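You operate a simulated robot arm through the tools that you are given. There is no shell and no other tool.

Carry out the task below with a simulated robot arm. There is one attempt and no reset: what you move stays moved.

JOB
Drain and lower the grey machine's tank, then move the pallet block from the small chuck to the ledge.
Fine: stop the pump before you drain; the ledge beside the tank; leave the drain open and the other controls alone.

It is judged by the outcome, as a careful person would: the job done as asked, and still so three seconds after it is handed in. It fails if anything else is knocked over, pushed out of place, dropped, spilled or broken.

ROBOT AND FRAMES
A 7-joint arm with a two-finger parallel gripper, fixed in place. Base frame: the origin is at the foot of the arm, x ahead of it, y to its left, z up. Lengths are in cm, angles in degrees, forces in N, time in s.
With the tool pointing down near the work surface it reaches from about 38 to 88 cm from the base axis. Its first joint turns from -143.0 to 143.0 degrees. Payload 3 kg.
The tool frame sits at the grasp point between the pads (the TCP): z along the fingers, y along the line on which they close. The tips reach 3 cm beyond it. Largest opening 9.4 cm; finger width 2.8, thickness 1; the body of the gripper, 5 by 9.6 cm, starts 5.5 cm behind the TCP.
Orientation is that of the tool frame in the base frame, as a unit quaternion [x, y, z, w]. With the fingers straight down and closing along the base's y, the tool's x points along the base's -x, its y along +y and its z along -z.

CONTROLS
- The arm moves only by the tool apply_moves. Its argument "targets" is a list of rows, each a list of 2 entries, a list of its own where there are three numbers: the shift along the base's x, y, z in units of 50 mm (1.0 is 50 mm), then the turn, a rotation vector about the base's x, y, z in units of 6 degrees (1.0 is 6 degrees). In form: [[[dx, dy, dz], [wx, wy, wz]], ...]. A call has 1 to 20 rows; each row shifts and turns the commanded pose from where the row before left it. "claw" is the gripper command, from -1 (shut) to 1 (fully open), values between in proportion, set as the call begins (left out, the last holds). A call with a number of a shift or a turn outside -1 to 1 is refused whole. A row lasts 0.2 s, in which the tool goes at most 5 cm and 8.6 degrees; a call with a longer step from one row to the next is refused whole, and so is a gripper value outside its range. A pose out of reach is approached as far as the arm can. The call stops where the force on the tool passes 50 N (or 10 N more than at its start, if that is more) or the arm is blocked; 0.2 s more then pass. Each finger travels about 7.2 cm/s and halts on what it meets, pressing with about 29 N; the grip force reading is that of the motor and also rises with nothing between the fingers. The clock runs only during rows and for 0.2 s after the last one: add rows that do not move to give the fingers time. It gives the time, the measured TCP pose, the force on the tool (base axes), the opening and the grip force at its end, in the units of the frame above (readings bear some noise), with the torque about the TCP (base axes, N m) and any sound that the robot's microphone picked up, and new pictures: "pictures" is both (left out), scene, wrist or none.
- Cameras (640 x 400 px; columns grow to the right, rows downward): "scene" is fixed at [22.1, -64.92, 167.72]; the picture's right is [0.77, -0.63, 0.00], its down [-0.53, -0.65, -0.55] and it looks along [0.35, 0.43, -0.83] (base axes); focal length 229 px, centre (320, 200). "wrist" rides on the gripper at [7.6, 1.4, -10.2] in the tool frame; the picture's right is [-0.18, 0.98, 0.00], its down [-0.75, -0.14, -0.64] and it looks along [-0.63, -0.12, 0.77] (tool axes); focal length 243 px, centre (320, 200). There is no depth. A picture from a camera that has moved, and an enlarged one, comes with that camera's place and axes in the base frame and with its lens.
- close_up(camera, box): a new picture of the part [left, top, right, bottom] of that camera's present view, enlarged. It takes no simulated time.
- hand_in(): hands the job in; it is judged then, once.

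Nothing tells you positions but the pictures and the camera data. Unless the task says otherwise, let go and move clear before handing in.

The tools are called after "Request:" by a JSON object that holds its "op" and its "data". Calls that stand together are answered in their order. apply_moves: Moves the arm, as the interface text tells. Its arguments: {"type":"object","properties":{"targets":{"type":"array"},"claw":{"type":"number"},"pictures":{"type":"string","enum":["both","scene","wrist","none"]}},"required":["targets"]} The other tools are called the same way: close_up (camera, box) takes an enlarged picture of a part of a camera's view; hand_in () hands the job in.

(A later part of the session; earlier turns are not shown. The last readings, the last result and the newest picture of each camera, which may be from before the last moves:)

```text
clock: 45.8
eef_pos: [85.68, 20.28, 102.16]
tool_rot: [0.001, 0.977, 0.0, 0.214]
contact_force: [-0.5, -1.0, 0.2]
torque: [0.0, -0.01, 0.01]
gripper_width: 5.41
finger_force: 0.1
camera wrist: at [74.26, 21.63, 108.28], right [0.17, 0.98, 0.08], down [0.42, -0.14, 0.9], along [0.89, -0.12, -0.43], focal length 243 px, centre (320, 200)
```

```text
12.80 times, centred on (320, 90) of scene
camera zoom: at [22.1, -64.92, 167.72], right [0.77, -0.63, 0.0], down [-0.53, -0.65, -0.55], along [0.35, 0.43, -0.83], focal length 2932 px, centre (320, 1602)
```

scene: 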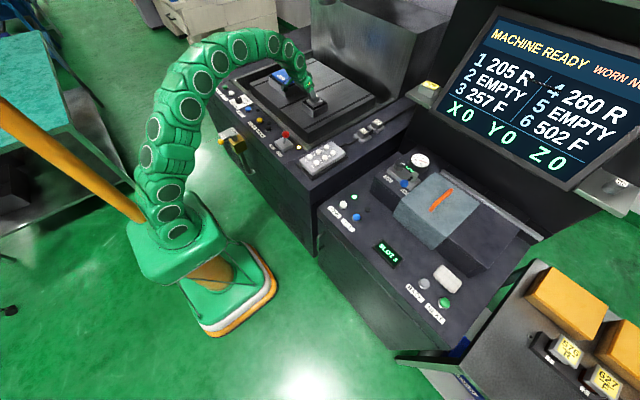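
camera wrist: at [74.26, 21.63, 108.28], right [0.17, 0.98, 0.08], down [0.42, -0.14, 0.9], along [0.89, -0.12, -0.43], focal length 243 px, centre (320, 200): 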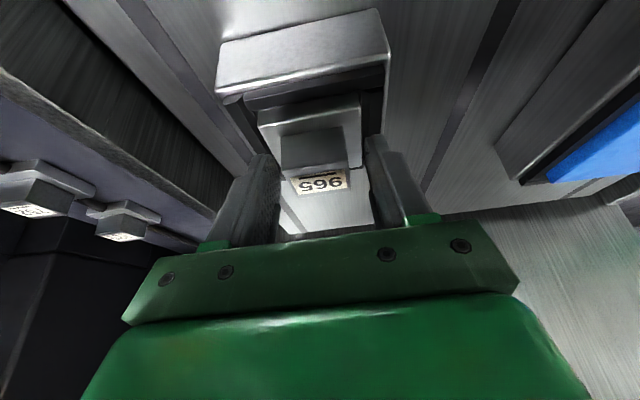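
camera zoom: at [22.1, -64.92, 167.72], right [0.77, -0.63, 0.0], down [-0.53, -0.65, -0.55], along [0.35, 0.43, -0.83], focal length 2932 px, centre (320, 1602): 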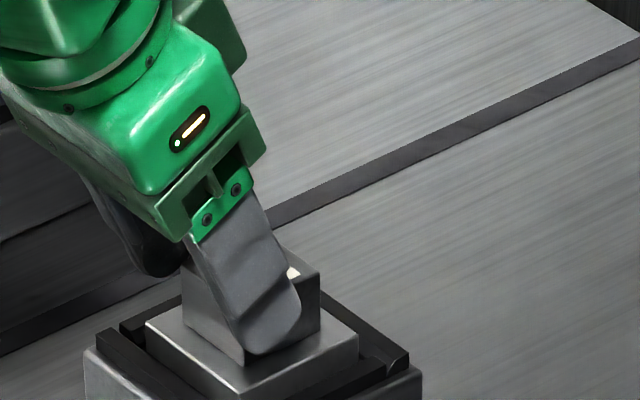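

Fingers flank the block evenly. Closing now.

Request:
{"op": "apply_moves", "data": {"targets": [[[0, 0, 0], [0, 0, 0]], [[0, 0, 0], [0, 0, 0]], [[0, 0, 0], [0, 0, 0]], [[0, 0, 0], [0, 0, 0]]], "claw": -1, "pictures": "wrist"}}

Request:
{"op": "close_up", "data": {"camera": "scene", "box": [295, 75, 345, 106]}}

```text
clock: 46.8
eef_pos: [85.66, 20.19, 102.22]
tool_rot: [0.0, 0.977, 0.001, 0.213]
contact_force: [2.6, -14.2, -1.2]
torque: [-0.71, -0.09, -0.03]
gripper_width: 3.99
finger_force: 29.3
camera wrist: at [74.27, 21.58, 108.29], right [0.17, 0.98, 0.08], down [0.42, -0.14, 0.9], along [0.89, -0.12, -0.43], focal length 243 px, centre (320, 200)
```

wrist: 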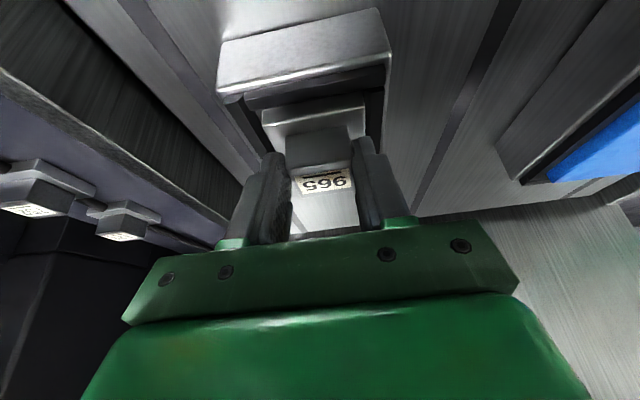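

```text
12.80 times, centred on (320, 90) of scene
camera zoom: at [22.1, -64.92, 167.72], right [0.77, -0.63, 0.0], down [-0.53, -0.65, -0.55], along [0.35, 0.43, -0.83], focal length 2932 px, centre (320, 1602)
```

zoom: 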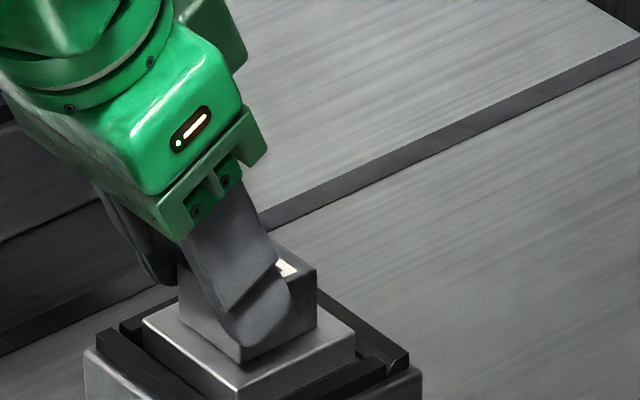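

Gripped at 4.0 cm width. Now a gentle pull of a few millimetres to learn whether the chuck is holding it.

Request:
{"op": "apply_moves", "data": {"targets": [[[0, -0.02, 0.02], [0, 0, 0]], [[0, -0.02, 0.03], [0, 0, 0]], [[0, 0, 0.03], [0, 0, 0]]], "pictures": "wrist"}}

Request:
{"op": "close_up", "data": {"camera": "scene", "box": [295, 75, 345, 106]}}

```text
clock: 47.6
eef_pos: [85.74, 20.22, 102.28]
tool_rot: [0.0, 0.977, 0.0, 0.213]
contact_force: [-3.8, 3.0, -8.5]
torque: [0.21, 0.49, 0.08]
gripper_width: 3.98
finger_force: 28.9
camera wrist: at [74.29, 21.55, 108.41], right [0.17, 0.98, 0.08], down [0.42, -0.14, 0.9], along [0.89, -0.12, -0.43], focal length 243 px, centre (320, 200)
```

wrist: 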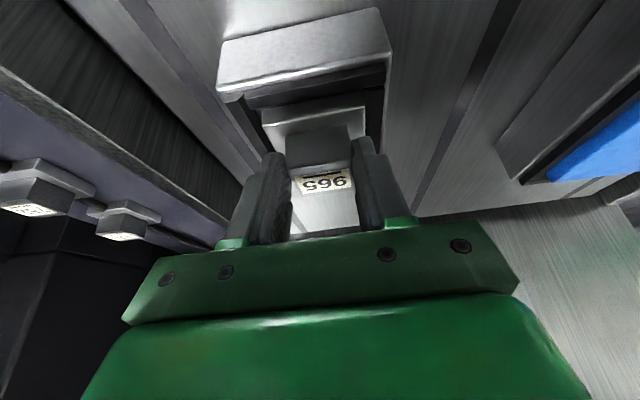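

```text
12.80 times, centred on (320, 90) of scene
camera zoom: at [22.1, -64.92, 167.72], right [0.77, -0.63, 0.0], down [-0.53, -0.65, -0.55], along [0.35, 0.43, -0.83], focal length 2932 px, centre (320, 1602)
```

zoom: 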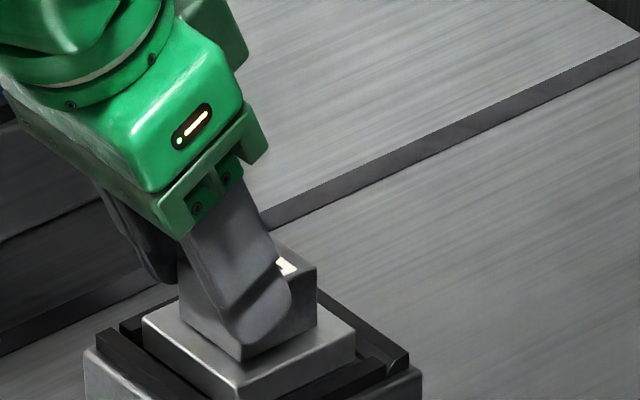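

The force is −8.5 N with almost no rise; I'll pull a little more to distinguish weight from a lock.

Request:
{"op": "apply_moves", "data": {"targets": [[[0, 0, 0.04], [0, 0, 0]], [[0, 0, 0.04], [0, 0, 0]]], "pictures": "none"}}

Request:
{"op": "close_up", "data": {"camera": "scene", "box": [295, 75, 345, 106]}}

```text
clock: 48.2
eef_pos: [85.72, 20.03, 102.81]
tool_rot: [0.0, 0.977, 0.0, 0.213]
contact_force: [-4.6, 3.4, -20.4]
torque: [0.21, 0.78, 0.1]
gripper_width: 3.99
finger_force: 29.0
```

```text
12.80 times, centred on (320, 90) of scene
camera zoom: at [22.1, -64.92, 167.72], right [0.77, -0.63, 0.0], down [-0.53, -0.65, -0.55], along [0.35, 0.43, -0.83], focal length 2932 px, centre (320, 1602)
```

zoom: 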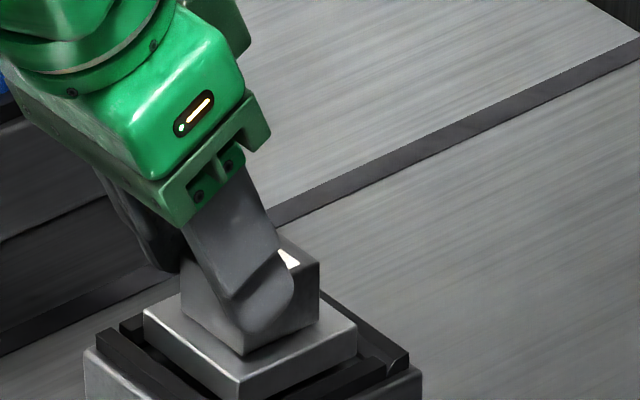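

The pallet seems to have risen slightly against a 20 N pull. I'll hold still and re-measure to judge whether that is weight or a clamp.

Request:
{"op": "apply_moves", "data": {"targets": [[[0, 0, 0], [0, 0, 0]], [[0, 0, 0], [0, 0, 0]], [[0, 0, 0], [0, 0, 0]]], "pictures": "wrist"}}

Request:
{"op": "close_up", "data": {"camera": "wrist", "box": [220, 80, 420, 205]}}

Request:
{"op": "close_up", "data": {"camera": "scene", "box": [300, 85, 335, 107]}}

```text
clock: 49.0
eef_pos: [85.84, 19.93, 102.99]
tool_rot: [0.001, 0.977, 0.002, 0.215]
contact_force: [0.9, -1.1, -4.5]
torque: [0.0, 0.06, -0.01]
gripper_width: 3.98
finger_force: 28.7
camera wrist: at [74.38, 21.39, 109.03], right [0.17, 0.98, 0.08], down [0.41, -0.14, 0.9], along [0.89, -0.12, -0.43], focal length 243 px, centre (320, 200)
```

wrist: 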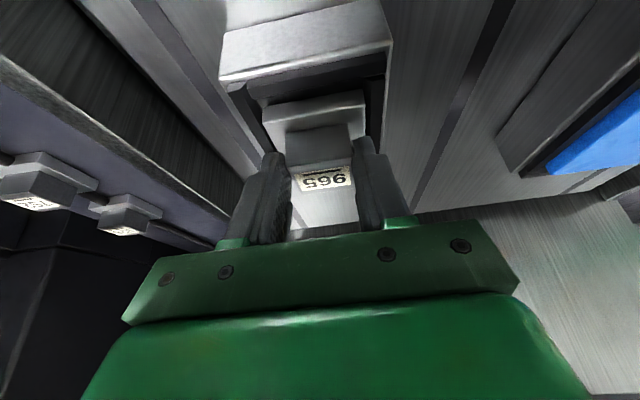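

```text
3.20 times, centred on (320, 142) of wrist
camera zoom: at [74.38, 21.39, 109.03], right [0.17, 0.98, 0.08], down [0.41, -0.14, 0.9], along [0.89, -0.12, -0.43], focal length 776 px, centre (320, 384)
```

zoom: 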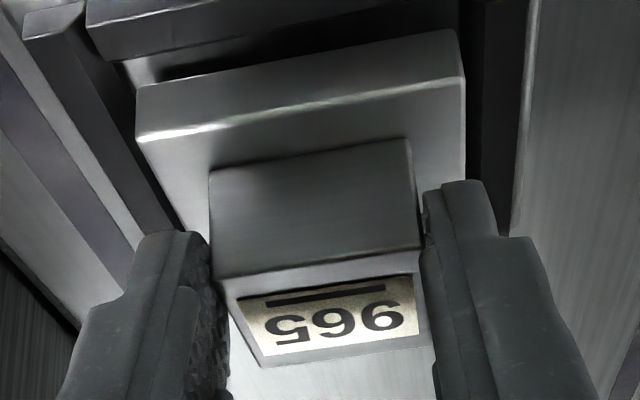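

```text
16.00 times, centred on (318, 96) of scene
camera zoom: at [22.1, -64.92, 167.72], right [0.77, -0.63, 0.0], down [-0.53, -0.65, -0.55], along [0.35, 0.43, -0.83], focal length 3665 px, centre (360, 1864)
```

zoom: 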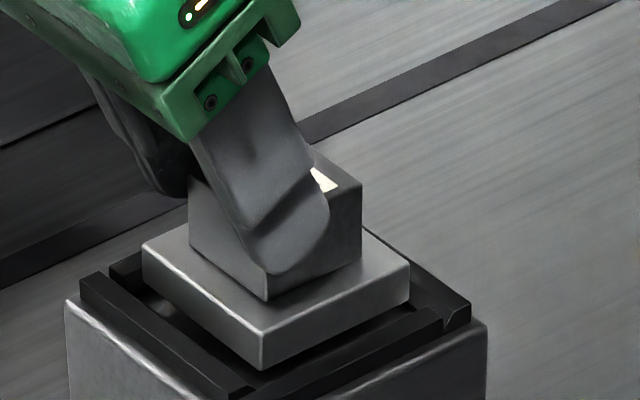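

The pallet is actually free: it's clear of its seat with only about 4.5 N hanging, so the earlier spike was the snug fit. I'll check the lever lamp and the panel before carrying it.

Request:
{"op": "close_up", "data": {"camera": "scene", "box": [240, 100, 330, 160]}}

Request:
{"op": "close_up", "data": {"camera": "scene", "box": [320, 95, 420, 157]}}

```text
6.67 times, centred on (285, 130) of scene
camera zoom: at [22.1, -64.92, 167.72], right [0.77, -0.63, 0.0], down [-0.53, -0.65, -0.55], along [0.35, 0.43, -0.83], focal length 1527 px, centre (553, 667)
```

zoom: 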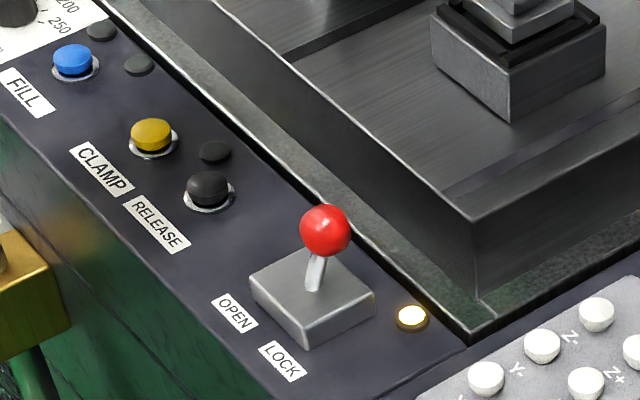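

```text
6.40 times, centred on (370, 126) of scene
camera zoom: at [22.1, -64.92, 167.72], right [0.77, -0.63, 0.0], down [-0.53, -0.65, -0.55], along [0.35, 0.43, -0.83], focal length 1466 px, centre (0, 674)
```

zoom: 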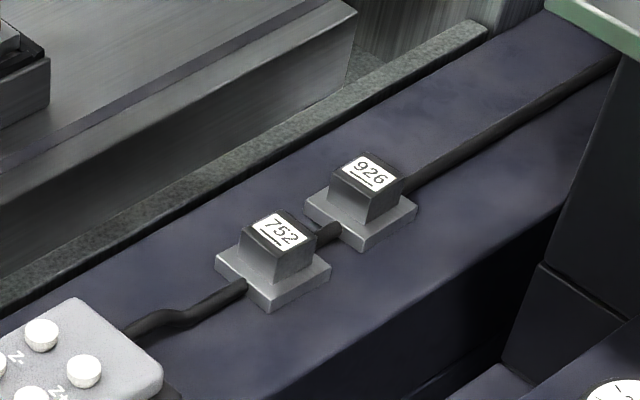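

Nothing else has changed, so the small chuck needed no control at all. I'll lift the pallet straight up slowly, then further and slightly back.

Request:
{"op": "apply_moves", "data": {"targets": [[[0, 0, 0.1], [0, 0, 0]], [[0, 0, 0.1], [0, 0, 0]], [[0, 0, 0.15], [0, 0, 0]], [[0, 0, 0.2], [0, 0, 0]], [[-0.15, 0, 0.3], [0, 0, 0]], [[-0.2, 0, 0.3], [0, 0, 0]], [[-0.1, 0, 0.1], [0, 0, 0]]], "pictures": "both"}}

Request:
{"op": "close_up", "data": {"camera": "scene", "box": [280, 60, 360, 110]}}

```text
clock: 50.6
eef_pos: [83.37, 19.81, 109.02]
tool_rot: [-0.001, 0.977, 0.001, 0.214]
contact_force: [0.2, 0.2, -0.3]
torque: [0.01, 0.01, 0.0]
gripper_width: 0.0
finger_force: 28.6
camera wrist: at [72.01, 21.24, 115.14], right [0.17, 0.98, 0.08], down [0.42, -0.14, 0.9], along [0.89, -0.12, -0.43], focal length 243 px, centre (320, 200)
```

scene: 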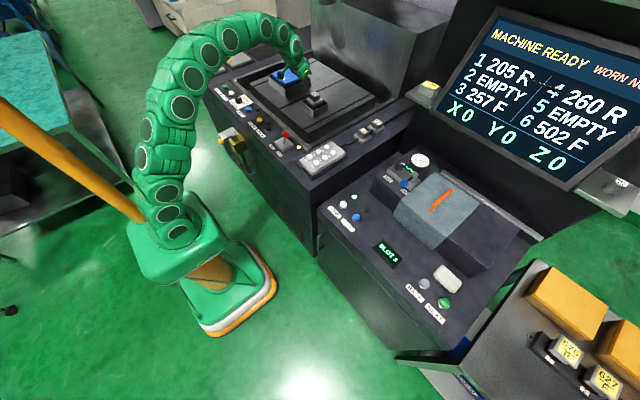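
wrist: 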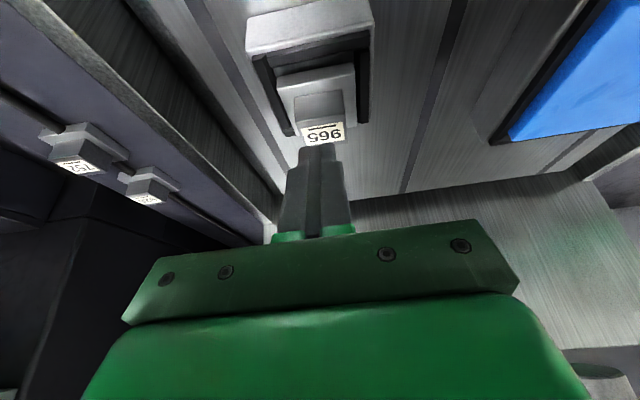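

```text
8.00 times, centred on (320, 85) of scene
camera zoom: at [22.1, -64.92, 167.72], right [0.77, -0.63, 0.0], down [-0.53, -0.65, -0.55], along [0.35, 0.43, -0.83], focal length 1832 px, centre (320, 1120)
```

zoom: 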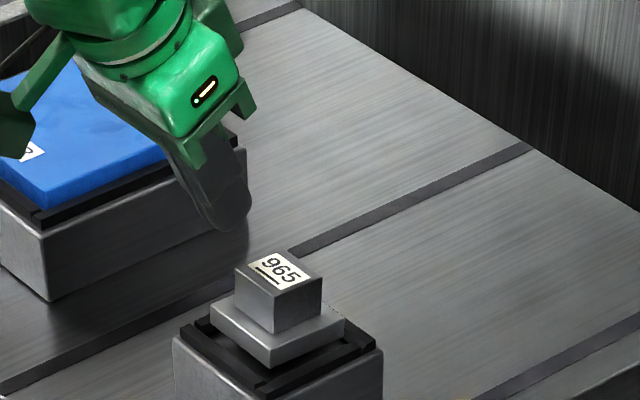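

The fingers slipped off and the pallet stayed in the chuck, apparently sitting a bit differently. I'll look closely before doing anything else.

Request:
{"op": "close_up", "data": {"camera": "scene", "box": [298, 82, 338, 107]}}

Request:
{"op": "close_up", "data": {"camera": "wrist", "box": [220, 0, 420, 150]}}

```text
16.00 times, centred on (318, 94) of scene
camera zoom: at [22.1, -64.92, 167.72], right [0.77, -0.63, 0.0], down [-0.53, -0.65, -0.55], along [0.35, 0.43, -0.83], focal length 3665 px, centre (352, 1888)
```

zoom: 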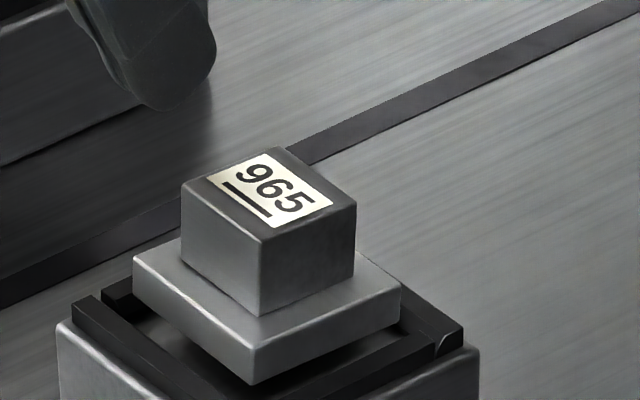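

```text
2.67 times, centred on (320, 75) of wrist
camera zoom: at [72.01, 21.24, 115.14], right [0.17, 0.98, 0.08], down [0.42, -0.14, 0.9], along [0.89, -0.12, -0.43], focal length 647 px, centre (320, 533)
```

zoom: 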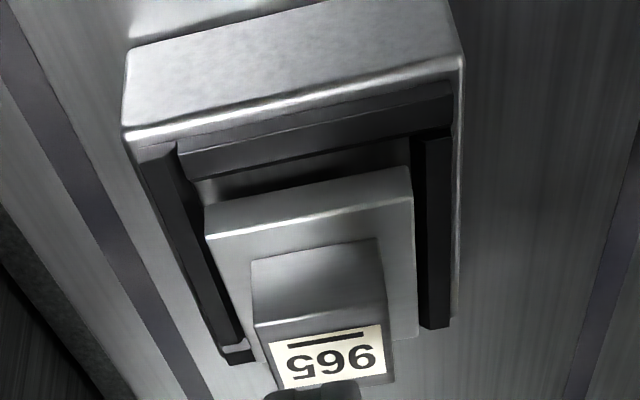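

The pallet appears raised above its seat while level, which is odd. I'll let half a second pass without moving and compare.

Request:
{"op": "apply_moves", "data": {"targets": [[[0, 0, 0], [0, 0, 0]], [[0, 0, 0], [0, 0, 0]], [[0, 0, 0], [0, 0, 0]], [[0, 0, 0], [0, 0, 0]]], "pictures": "none"}}

Request:
{"op": "close_up", "data": {"camera": "scene", "box": [298, 82, 338, 107]}}

Request:
{"op": "close_up", "data": {"camera": "wrist", "box": [220, 0, 420, 150]}}

```text
clock: 51.6
eef_pos: [83.42, 19.76, 109.09]
tool_rot: [0.0, 0.977, 0.001, 0.214]
contact_force: [0.5, -0.9, 0.2]
torque: [-0.02, -0.01, 0.01]
gripper_width: 0.0
finger_force: 28.9
```

```text
16.00 times, centred on (318, 94) of scene
camera zoom: at [22.1, -64.92, 167.72], right [0.77, -0.63, 0.0], down [-0.53, -0.65, -0.55], along [0.35, 0.43, -0.83], focal length 3665 px, centre (352, 1888)
```

zoom: 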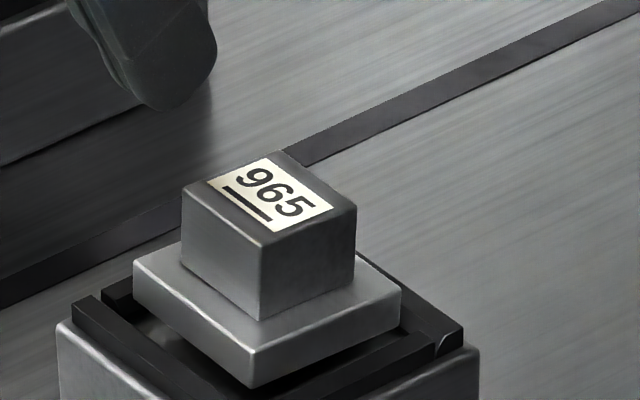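

```text
2.67 times, centred on (320, 75) of wrist
camera zoom: at [72.03, 21.23, 115.12], right [0.17, 0.98, 0.08], down [0.42, -0.14, 0.9], along [0.89, -0.12, -0.43], focal length 647 px, centre (320, 533)
```

zoom: 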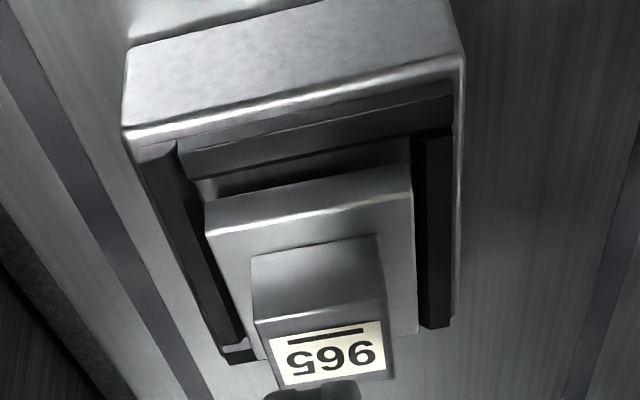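

The pallet is creeping slowly back down, so the chuck is still gripping it: the small chuck's lever is at LOCK with its lamp lit, while CLAMP (the covered large chuck) is unlit. I won't force it; I'll back off and inspect the lever closely.

Request:
{"op": "apply_moves", "data": {"targets": [[[-0.4, 0, 0.4], [0, 0.83, 0]], [[-0.6, -0.3, 0.2], [0, 0.83, 0]], [[-0.7, -0.5, 0], [0, 0.83, 0]], [[-0.7, -0.6, 0], [0, 0.83, 0]], [[-0.7, -0.6, 0], [0, 0.83, 0]], [[-0.7, -0.6, 0], [0, 0, 0]], [[-0.7, -0.6, 0], [0, 0, 0]], [[-0.6, -0.6, 0], [0, 0, 0]]], "claw": -1, "pictures": "both"}}

Request:
{"op": "close_up", "data": {"camera": "wrist", "box": [240, 60, 440, 185]}}

Request:
{"op": "close_up", "data": {"camera": "scene", "box": [298, 82, 338, 107]}}

Request:
{"op": "close_up", "data": {"camera": "scene", "box": [265, 115, 325, 153]}}

```text
clock: 53.4
eef_pos: [58.03, 1.45, 111.45]
tool_rot: [0.0, 1.0, -0.001, -0.001]
contact_force: [-0.1, -0.2, 0.2]
torque: [-0.02, -0.01, 0.02]
gripper_width: 0.0
finger_force: 28.2
camera wrist: at [50.22, 2.71, 121.77], right [0.18, 0.98, 0.0], down [0.76, -0.14, 0.64], along [0.63, -0.12, -0.77], focal length 243 px, centre (320, 200)
```

scene: 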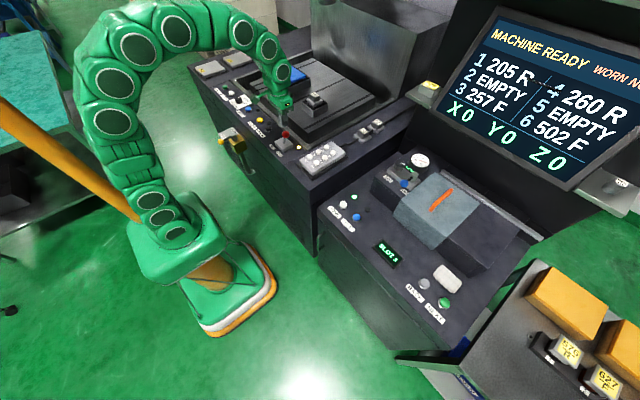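
wrist: 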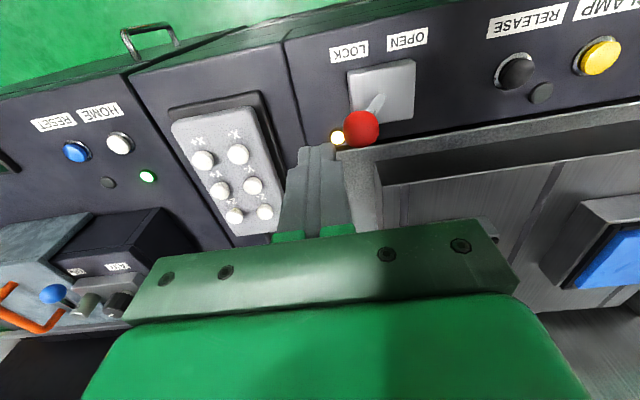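

```text
3.20 times, centred on (340, 122) of wrist
camera zoom: at [50.22, 2.71, 121.77], right [0.18, 0.98, 0.0], down [0.76, -0.14, 0.64], along [0.63, -0.12, -0.77], focal length 776 px, centre (256, 448)
```

zoom: 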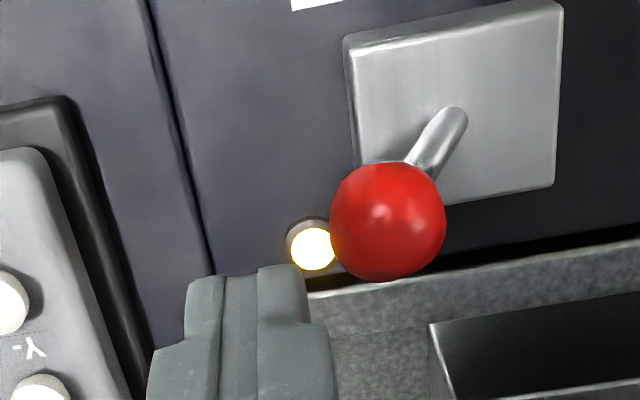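

```text
16.00 times, centred on (318, 94) of scene
camera zoom: at [22.1, -64.92, 167.72], right [0.77, -0.63, 0.0], down [-0.53, -0.65, -0.55], along [0.35, 0.43, -0.83], focal length 3665 px, centre (352, 1888)
```

zoom: 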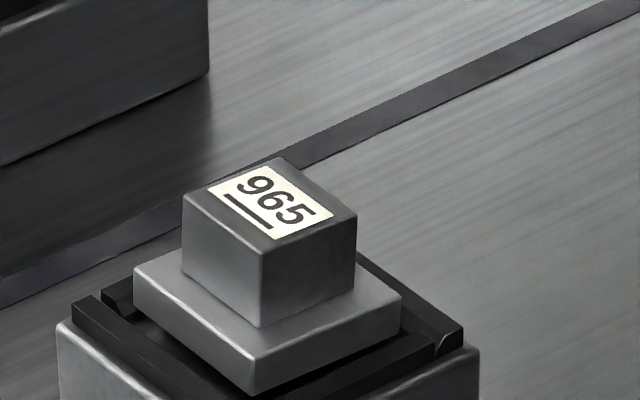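

```text
10.53 times, centred on (295, 134) of scene
camera zoom: at [22.1, -64.92, 167.72], right [0.77, -0.63, 0.0], down [-0.53, -0.65, -0.55], along [0.35, 0.43, -0.83], focal length 2411 px, centre (583, 895)
```

zoom: 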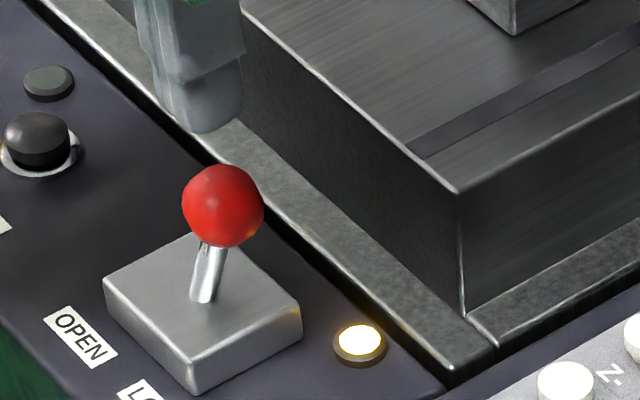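

Lever ball is at about (59.5, 4.6, 101.7), leaning to −y over its pivot at y≈7.8, i.e. at LOCK. I'll bring the closed fingers down on its −y side, then push it gently over to OPEN (+y).

Request:
{"op": "apply_moves", "data": {"targets": [[[0.15, -0.06, -0.2], [0, 0, 0]], [[0.15, 0, -0.3], [0, 0, 0]], [[0, 0, -0.45], [0, 0, 0]], [[0, 0, -0.45], [0, 0, 0]], [[0, 0, -0.4], [0, 0, 0]]], "pictures": "wrist"}}

Request:
{"op": "close_up", "data": {"camera": "scene", "box": [265, 115, 325, 153]}}

```text
clock: 54.6
eef_pos: [59.6, 1.02, 103.02]
tool_rot: [0.001, 1.0, 0.0, -0.003]
contact_force: [0.4, -0.3, 0.2]
torque: [-0.03, 0.01, 0.01]
gripper_width: 0.02
finger_force: 28.8
camera wrist: at [51.86, 2.23, 113.28], right [0.19, 0.98, 0.0], down [0.76, -0.14, 0.64], along [0.63, -0.12, -0.77], focal length 243 px, centre (320, 200)
```

wrist: 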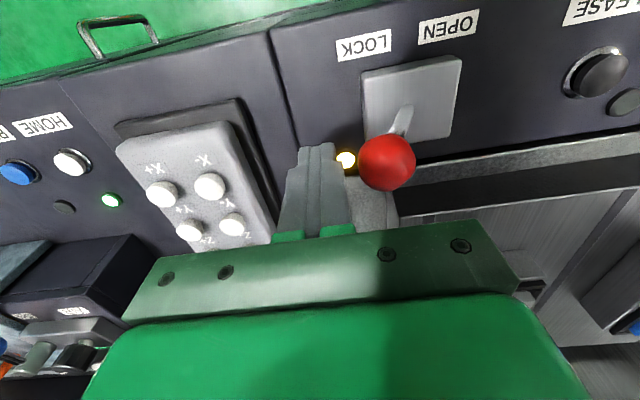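

```text
10.53 times, centred on (295, 134) of scene
camera zoom: at [22.1, -64.92, 167.72], right [0.77, -0.63, 0.0], down [-0.53, -0.65, -0.55], along [0.35, 0.43, -0.83], focal length 2411 px, centre (583, 895)
```

zoom: 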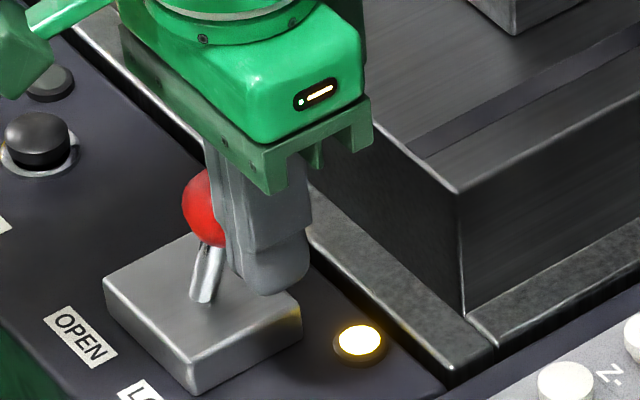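

Fingers are alongside the ball. Pushing gently toward OPEN.

Request:
{"op": "apply_moves", "data": {"targets": [[[0, 0.1, -0.04], [0, 0, 0]], [[0, 0.12, 0], [0, 0, 0]], [[0, 0.12, 0], [0, 0, 0]], [[0, 0.12, 0], [0, 0, 0]], [[0, 0.12, 0], [0, 0, 0]], [[0, 0.12, 0], [0, 0, 0]], [[0, 0.12, 0], [0, 0, 0]], [[0, 0.12, 0], [0, 0, 0]]], "pictures": "wrist"}}

Request:
{"op": "close_up", "data": {"camera": "scene", "box": [265, 115, 325, 153]}}

Request:
{"op": "close_up", "data": {"camera": "scene", "box": [298, 82, 338, 107]}}

```text
clock: 56.4
eef_pos: [59.41, 5.37, 102.9]
tool_rot: [0.001, 1.0, 0.001, -0.002]
contact_force: [-3.7, -2.4, 16.7]
torque: [0.18, -0.09, 0.0]
gripper_width: 0.0
finger_force: 29.2
camera wrist: at [51.68, 6.78, 113.11], right [0.19, 0.98, 0.0], down [0.75, -0.14, 0.64], along [0.63, -0.12, -0.77], focal length 243 px, centre (320, 200)
```

wrist: 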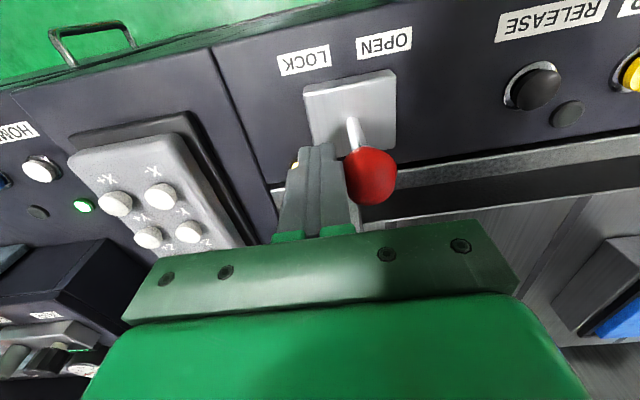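

```text
10.53 times, centred on (295, 134) of scene
camera zoom: at [22.1, -64.92, 167.72], right [0.77, -0.63, 0.0], down [-0.53, -0.65, -0.55], along [0.35, 0.43, -0.83], focal length 2411 px, centre (583, 895)
```

zoom: 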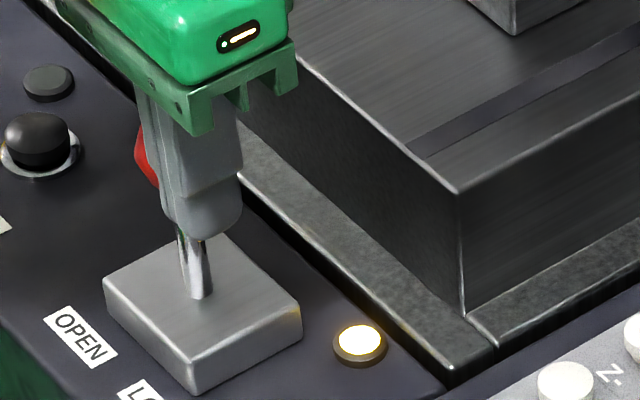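

```text
16.00 times, centred on (318, 94) of scene
camera zoom: at [22.1, -64.92, 167.72], right [0.77, -0.63, 0.0], down [-0.53, -0.65, -0.55], along [0.35, 0.43, -0.83], focal length 3665 px, centre (352, 1888)
```

zoom: 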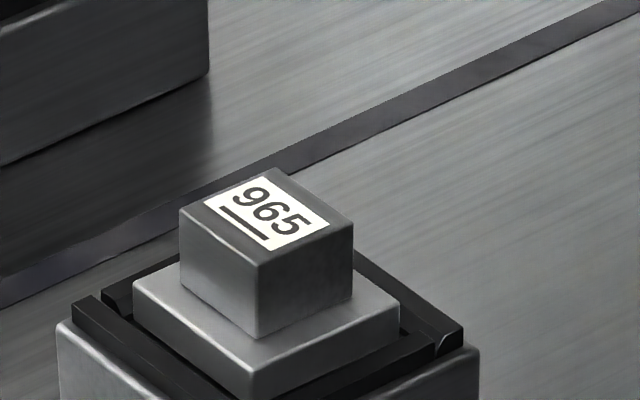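

The lever is upright now and the pallet has nearly settled back in its seat. I'll continue over to OPEN.

Request:
{"op": "apply_moves", "data": {"targets": [[[0, 0.1, 0.02], [0, 0, 0]], [[0, 0.1, 0], [0, 0, 0]], [[0, 0.1, 0], [0, 0, 0]], [[0, 0.1, 0], [0, 0, 0]], [[0, 0.1, 0], [0, 0, 0]], [[0, 0.1, 0], [0, 0, 0]]], "pictures": "wrist"}}

Request:
{"op": "close_up", "data": {"camera": "scene", "box": [265, 115, 325, 153]}}

Request:
{"op": "close_up", "data": {"camera": "scene", "box": [298, 82, 338, 107]}}

```text
clock: 57.8
eef_pos: [59.37, 8.38, 102.81]
tool_rot: [0.001, 1.0, 0.001, -0.001]
contact_force: [0.5, 0.6, -0.9]
torque: [0.0, 0.01, -0.01]
gripper_width: 0.0
finger_force: 29.3
camera wrist: at [51.64, 9.71, 113.05], right [0.19, 0.98, 0.0], down [0.76, -0.14, 0.64], along [0.63, -0.12, -0.77], focal length 243 px, centre (320, 200)
```

wrist: 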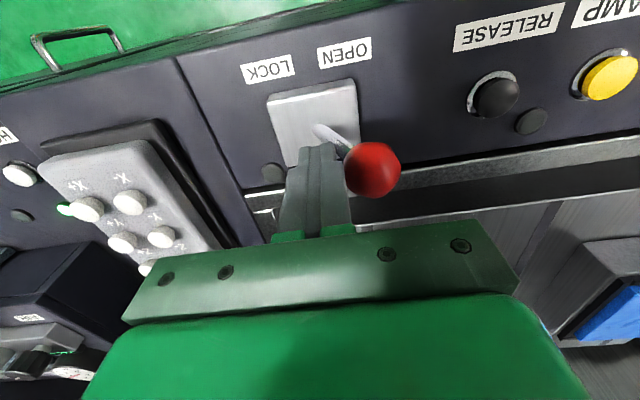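

```text
10.53 times, centred on (295, 134) of scene
camera zoom: at [22.1, -64.92, 167.72], right [0.77, -0.63, 0.0], down [-0.53, -0.65, -0.55], along [0.35, 0.43, -0.83], focal length 2411 px, centre (583, 895)
```

zoom: 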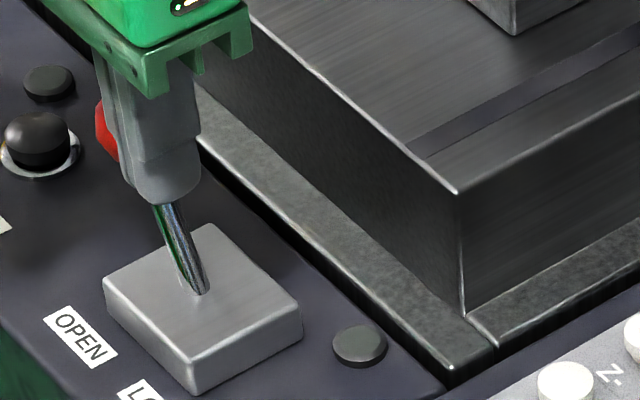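

```text
16.00 times, centred on (318, 94) of scene
camera zoom: at [22.1, -64.92, 167.72], right [0.77, -0.63, 0.0], down [-0.53, -0.65, -0.55], along [0.35, 0.43, -0.83], focal length 3665 px, centre (352, 1888)
```

zoom: 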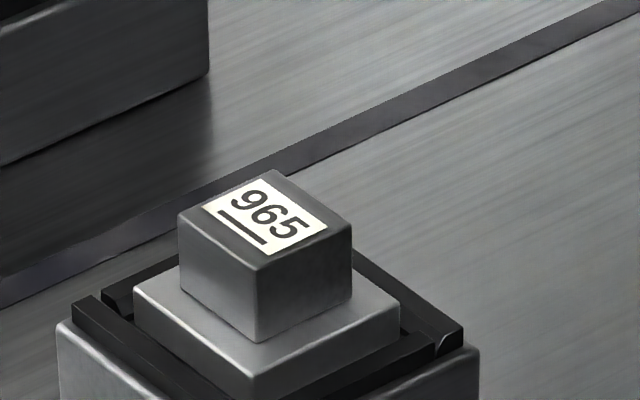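

The lever snapped to OPEN and its lamp went out, so the small chuck is released. I'll retreat upward and go back to the pallet with the same tilted approach.

Request:
{"op": "apply_moves", "data": {"targets": [[[0, -0.04, 0.4], [0, 0, 0]], [[0, 0, 0.8], [0, 0, 0]], [[0, 0, 0.6], [0, 0, 0]], [[0.75, 0.46, 0.05], [0, -0.83, 0]], [[0.78, 0.46, 0], [0, -0.83, 0]], [[0.78, 0.46, 0], [0, -0.83, 0]], [[0.78, 0.46, 0], [0, -0.83, 0]], [[0.78, 0.46, 0], [0, -0.83, 0]]], "claw": -1, "pictures": "none"}}

Request:
{"op": "apply_moves", "data": {"targets": [[[0, 0, 0], [0, 0, 0]], [[0, 0, 0], [0, 0, 0]], [[0, 0, 0], [0, 0, 0]]], "claw": 0.2, "pictures": "both"}}

Request:
{"op": "close_up", "data": {"camera": "wrist", "box": [220, 40, 420, 190]}}

Request:
{"op": "close_up", "data": {"camera": "scene", "box": [265, 115, 325, 153]}}

```text
clock: 59.6
eef_pos: [79.17, 19.89, 112.29]
tool_rot: [0.001, 0.977, 0.001, 0.215]
contact_force: [0.3, -0.1, -0.3]
torque: [0.0, 0.0, 0.0]
gripper_width: 0.0
finger_force: 29.1
```

```text
clock: 60.4
eef_pos: [79.08, 19.74, 112.24]
tool_rot: [0.0, 0.977, 0.002, 0.214]
contact_force: [-1.4, 0.0, 0.3]
torque: [0.05, 0.05, -0.04]
gripper_width: 5.66
finger_force: 0.1
camera wrist: at [67.74, 21.12, 118.28], right [0.17, 0.98, 0.08], down [0.42, -0.14, 0.9], along [0.89, -0.12, -0.43], focal length 243 px, centre (320, 200)
```

scene: 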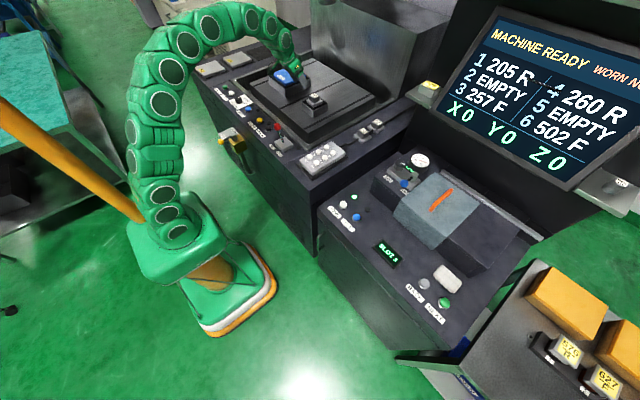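
wrist: 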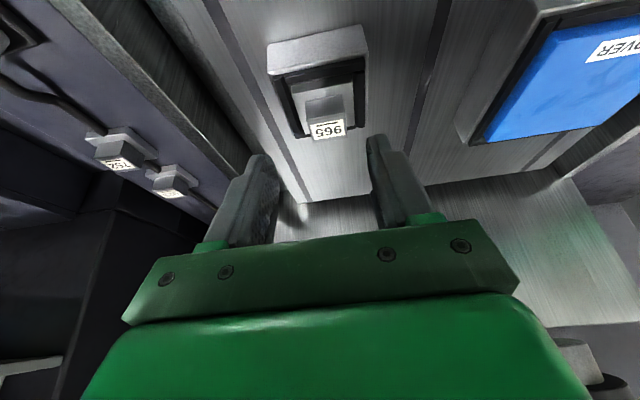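

```text
2.67 times, centred on (320, 115) of wrist
camera zoom: at [67.74, 21.12, 118.28], right [0.17, 0.98, 0.08], down [0.42, -0.14, 0.9], along [0.89, -0.12, -0.43], focal length 647 px, centre (320, 427)
```

zoom: 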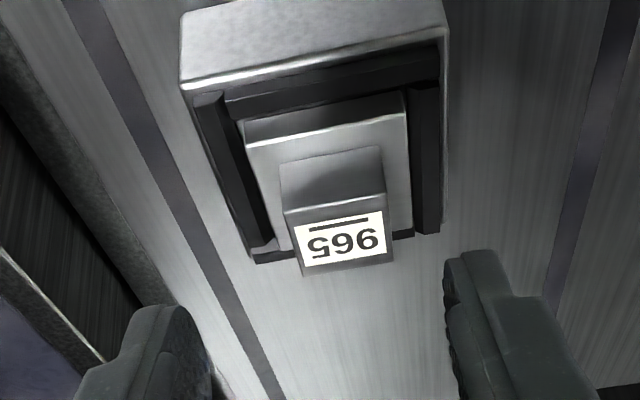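

```text
10.53 times, centred on (295, 134) of scene
camera zoom: at [22.1, -64.92, 167.72], right [0.77, -0.63, 0.0], down [-0.53, -0.65, -0.55], along [0.35, 0.43, -0.83], focal length 2411 px, centre (583, 895)
```

zoom: 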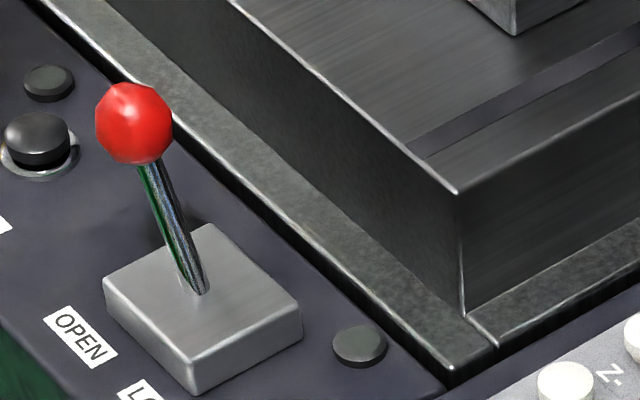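

Lever is at OPEN with its lamp off, and the pallet is seated. Going down to the same grasp pose as before.

Request:
{"op": "apply_moves", "data": {"targets": [[[0.36, 0.02, -0.5], [0, 0, 0]], [[0.36, 0.02, -0.5], [0, 0, 0]], [[0.36, 0.02, -0.5], [0, 0, 0]], [[0.16, 0, -0.3], [0, 0, 0]], [[0.08, 0, -0.2], [0, 0, 0]], [[0, 0, 0], [0, 0, 0]]], "pictures": "wrist"}}

Request:
{"op": "close_up", "data": {"camera": "wrist", "box": [220, 80, 420, 205]}}

Request:
{"op": "close_up", "data": {"camera": "scene", "box": [298, 82, 338, 107]}}

```text
clock: 61.8
eef_pos: [85.53, 20.01, 102.25]
tool_rot: [0.001, 0.977, 0.0, 0.214]
contact_force: [0.3, -0.1, 0.1]
torque: [-0.01, 0.03, -0.04]
gripper_width: 5.65
finger_force: 0.0
camera wrist: at [74.2, 21.39, 108.34], right [0.17, 0.98, 0.08], down [0.42, -0.14, 0.9], along [0.89, -0.12, -0.43], focal length 243 px, centre (320, 200)
```

wrist: 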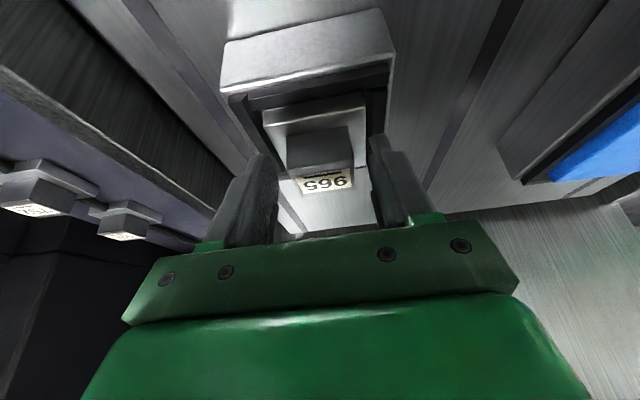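

```text
3.20 times, centred on (320, 142) of wrist
camera zoom: at [74.2, 21.39, 108.34], right [0.17, 0.98, 0.08], down [0.42, -0.14, 0.9], along [0.89, -0.12, -0.43], focal length 776 px, centre (320, 384)
```

zoom: 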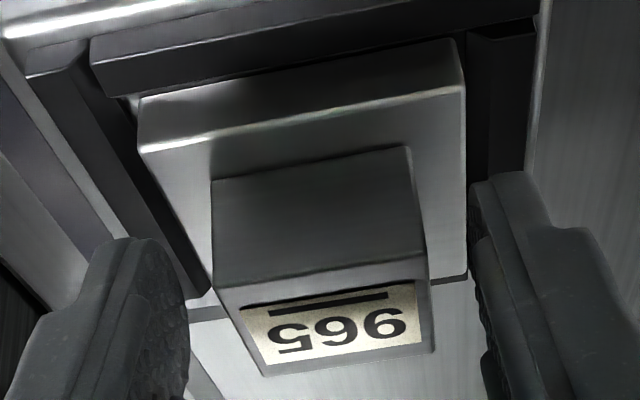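

```text
16.00 times, centred on (318, 94) of scene
camera zoom: at [22.1, -64.92, 167.72], right [0.77, -0.63, 0.0], down [-0.53, -0.65, -0.55], along [0.35, 0.43, -0.83], focal length 3665 px, centre (352, 1888)
```

zoom: 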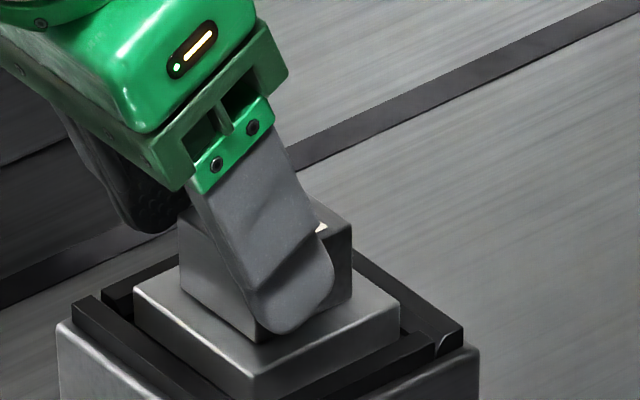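

Well aligned. Closing on the block, then lifting a few millimetres and checking the force.

Request:
{"op": "apply_moves", "data": {"targets": [[[0, 0, 0], [0, 0, 0]], [[0, 0, 0], [0, 0, 0]], [[0, 0, 0], [0, 0, 0]], [[0, 0, 0], [0, 0, 0]]], "claw": -1, "pictures": "none"}}

Request:
{"op": "apply_moves", "data": {"targets": [[[0, 0, 0.03], [0, 0, 0]], [[0, 0, 0.03], [0, 0, 0]], [[0, 0, 0.03], [0, 0, 0]], [[0, 0, 0.03], [0, 0, 0]], [[0, 0, 0], [0, 0, 0]], [[0, 0, 0], [0, 0, 0]]], "pictures": "wrist"}}

Request:
{"op": "close_up", "data": {"camera": "scene", "box": [298, 82, 338, 107]}}

```text
clock: 62.8
eef_pos: [85.66, 19.95, 102.29]
tool_rot: [0.001, 0.977, 0.001, 0.214]
contact_force: [1.7, 0.7, -0.3]
torque: [-0.04, -0.09, 0.08]
gripper_width: 3.97
finger_force: 29.5
```

```text
clock: 64.2
eef_pos: [85.55, 19.92, 102.74]
tool_rot: [0.001, 0.977, 0.0, 0.213]
contact_force: [-0.1, 0.8, -4.6]
torque: [0.01, 0.12, -0.01]
gripper_width: 3.95
finger_force: 29.7
camera wrist: at [74.12, 21.38, 108.83], right [0.17, 0.98, 0.08], down [0.42, -0.14, 0.9], along [0.89, -0.12, -0.43], focal length 243 px, centre (320, 200)
```

wrist: 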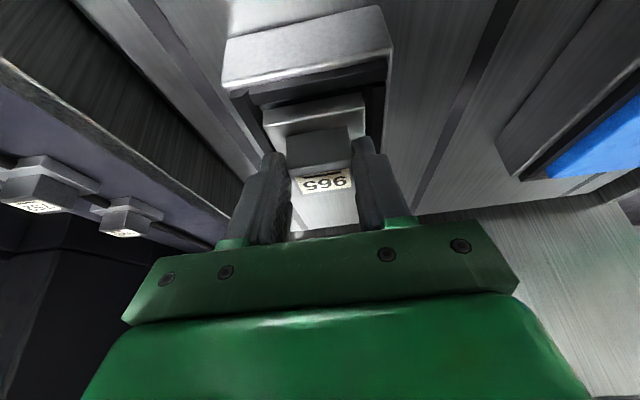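

```text
16.00 times, centred on (318, 94) of scene
camera zoom: at [22.1, -64.92, 167.72], right [0.77, -0.63, 0.0], down [-0.53, -0.65, -0.55], along [0.35, 0.43, -0.83], focal length 3665 px, centre (352, 1888)
```

zoom: 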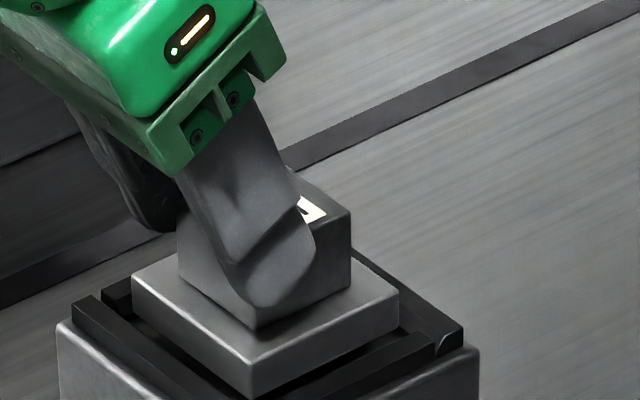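

It rises cleanly with a steady ~4.6 N, just its weight. I'll lift on slowly.

Request:
{"op": "apply_moves", "data": {"targets": [[[0, 0, 0.05], [0, 0, 0]], [[0, 0, 0.05], [0, 0, 0]], [[0, 0, 0.05], [0, 0, 0]], [[0, 0, 0.05], [0, 0, 0]], [[0, 0, 0.05], [0, 0, 0]], [[0, 0, 0.05], [0, 0, 0]]], "pictures": "none"}}

Request:
{"op": "close_up", "data": {"camera": "scene", "box": [298, 82, 338, 107]}}

```text
clock: 65.6
eef_pos: [85.46, 20.05, 104.36]
tool_rot: [0.001, 0.977, 0.0, 0.214]
contact_force: [-0.3, -0.5, -4.4]
torque: [-0.01, 0.06, -0.03]
gripper_width: 3.98
finger_force: 28.5
```

```text
16.00 times, centred on (318, 94) of scene
camera zoom: at [22.1, -64.92, 167.72], right [0.77, -0.63, 0.0], down [-0.53, -0.65, -0.55], along [0.35, 0.43, -0.83], focal length 3665 px, centre (352, 1888)
```

zoom: 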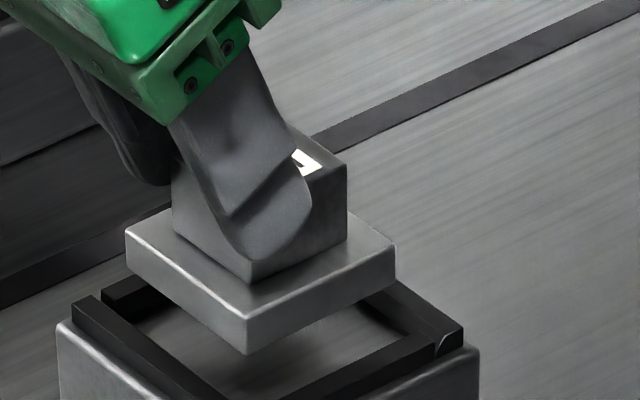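

The pallet is clear of the chuck. I'll raise it to a travel height and carry it over toward the right-hand ledge.

Request:
{"op": "apply_moves", "data": {"targets": [[[0, 0, 0.15], [0, 0, 0]], [[0, 0, 0.25], [0, 0, 0]], [[-0.1, 0, 0.3], [0, 0, 0]], [[-0.1, -0.1, 0.25], [0, 0, 0]], [[-0.05, -0.3, 0], [0, 0, 0]], [[-0.05, -0.5, 0], [0, 0, 0]], [[-0.05, -0.6, 0], [0, 0, 0]], [[-0.05, -0.6, 0], [0, 0, 0]], [[0, -0.6, 0], [0, 0, 0]], [[0, -0.6, 0], [0, 0, 0]], [[0, -0.5, 0], [0, 0, 0]], [[0, -0.3, 0], [0, 0, 0]]], "pictures": "both"}}

Request:
{"op": "close_up", "data": {"camera": "scene", "box": [310, 70, 430, 145]}}

```text
clock: 68.2
eef_pos: [83.31, -0.44, 109.07]
tool_rot: [0.0, 0.977, 0.0, 0.215]
contact_force: [-0.6, -0.6, -4.8]
torque: [-0.01, 0.11, 0.0]
gripper_width: 3.99
finger_force: 28.5
camera wrist: at [71.97, 0.89, 115.23], right [0.17, 0.98, 0.08], down [0.42, -0.14, 0.9], along [0.89, -0.12, -0.43], focal length 243 px, centre (320, 200)
```

scene: 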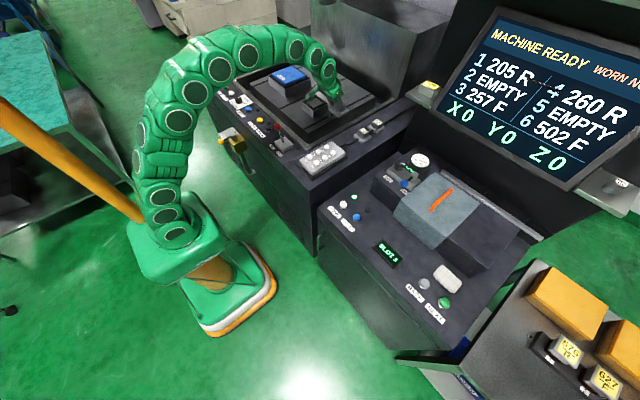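
wrist: 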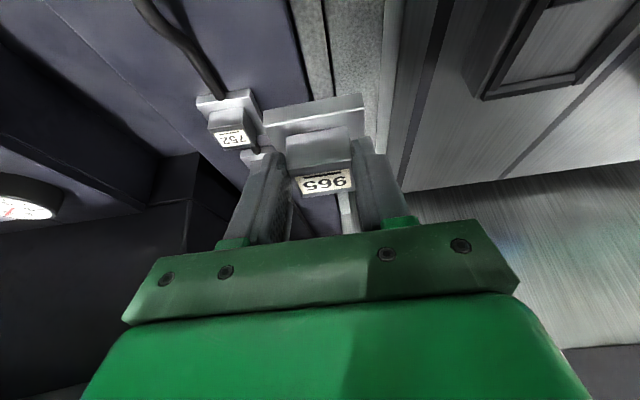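

```text
5.33 times, centred on (370, 108) of scene
camera zoom: at [22.1, -64.92, 167.72], right [0.77, -0.63, 0.0], down [-0.53, -0.65, -0.55], along [0.35, 0.43, -0.83], focal length 1222 px, centre (53, 693)
```

zoom: 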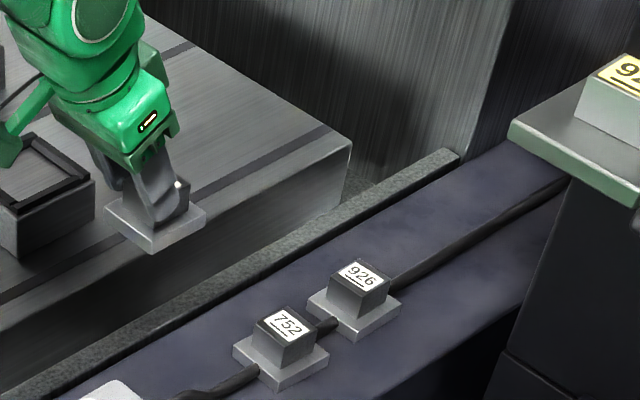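

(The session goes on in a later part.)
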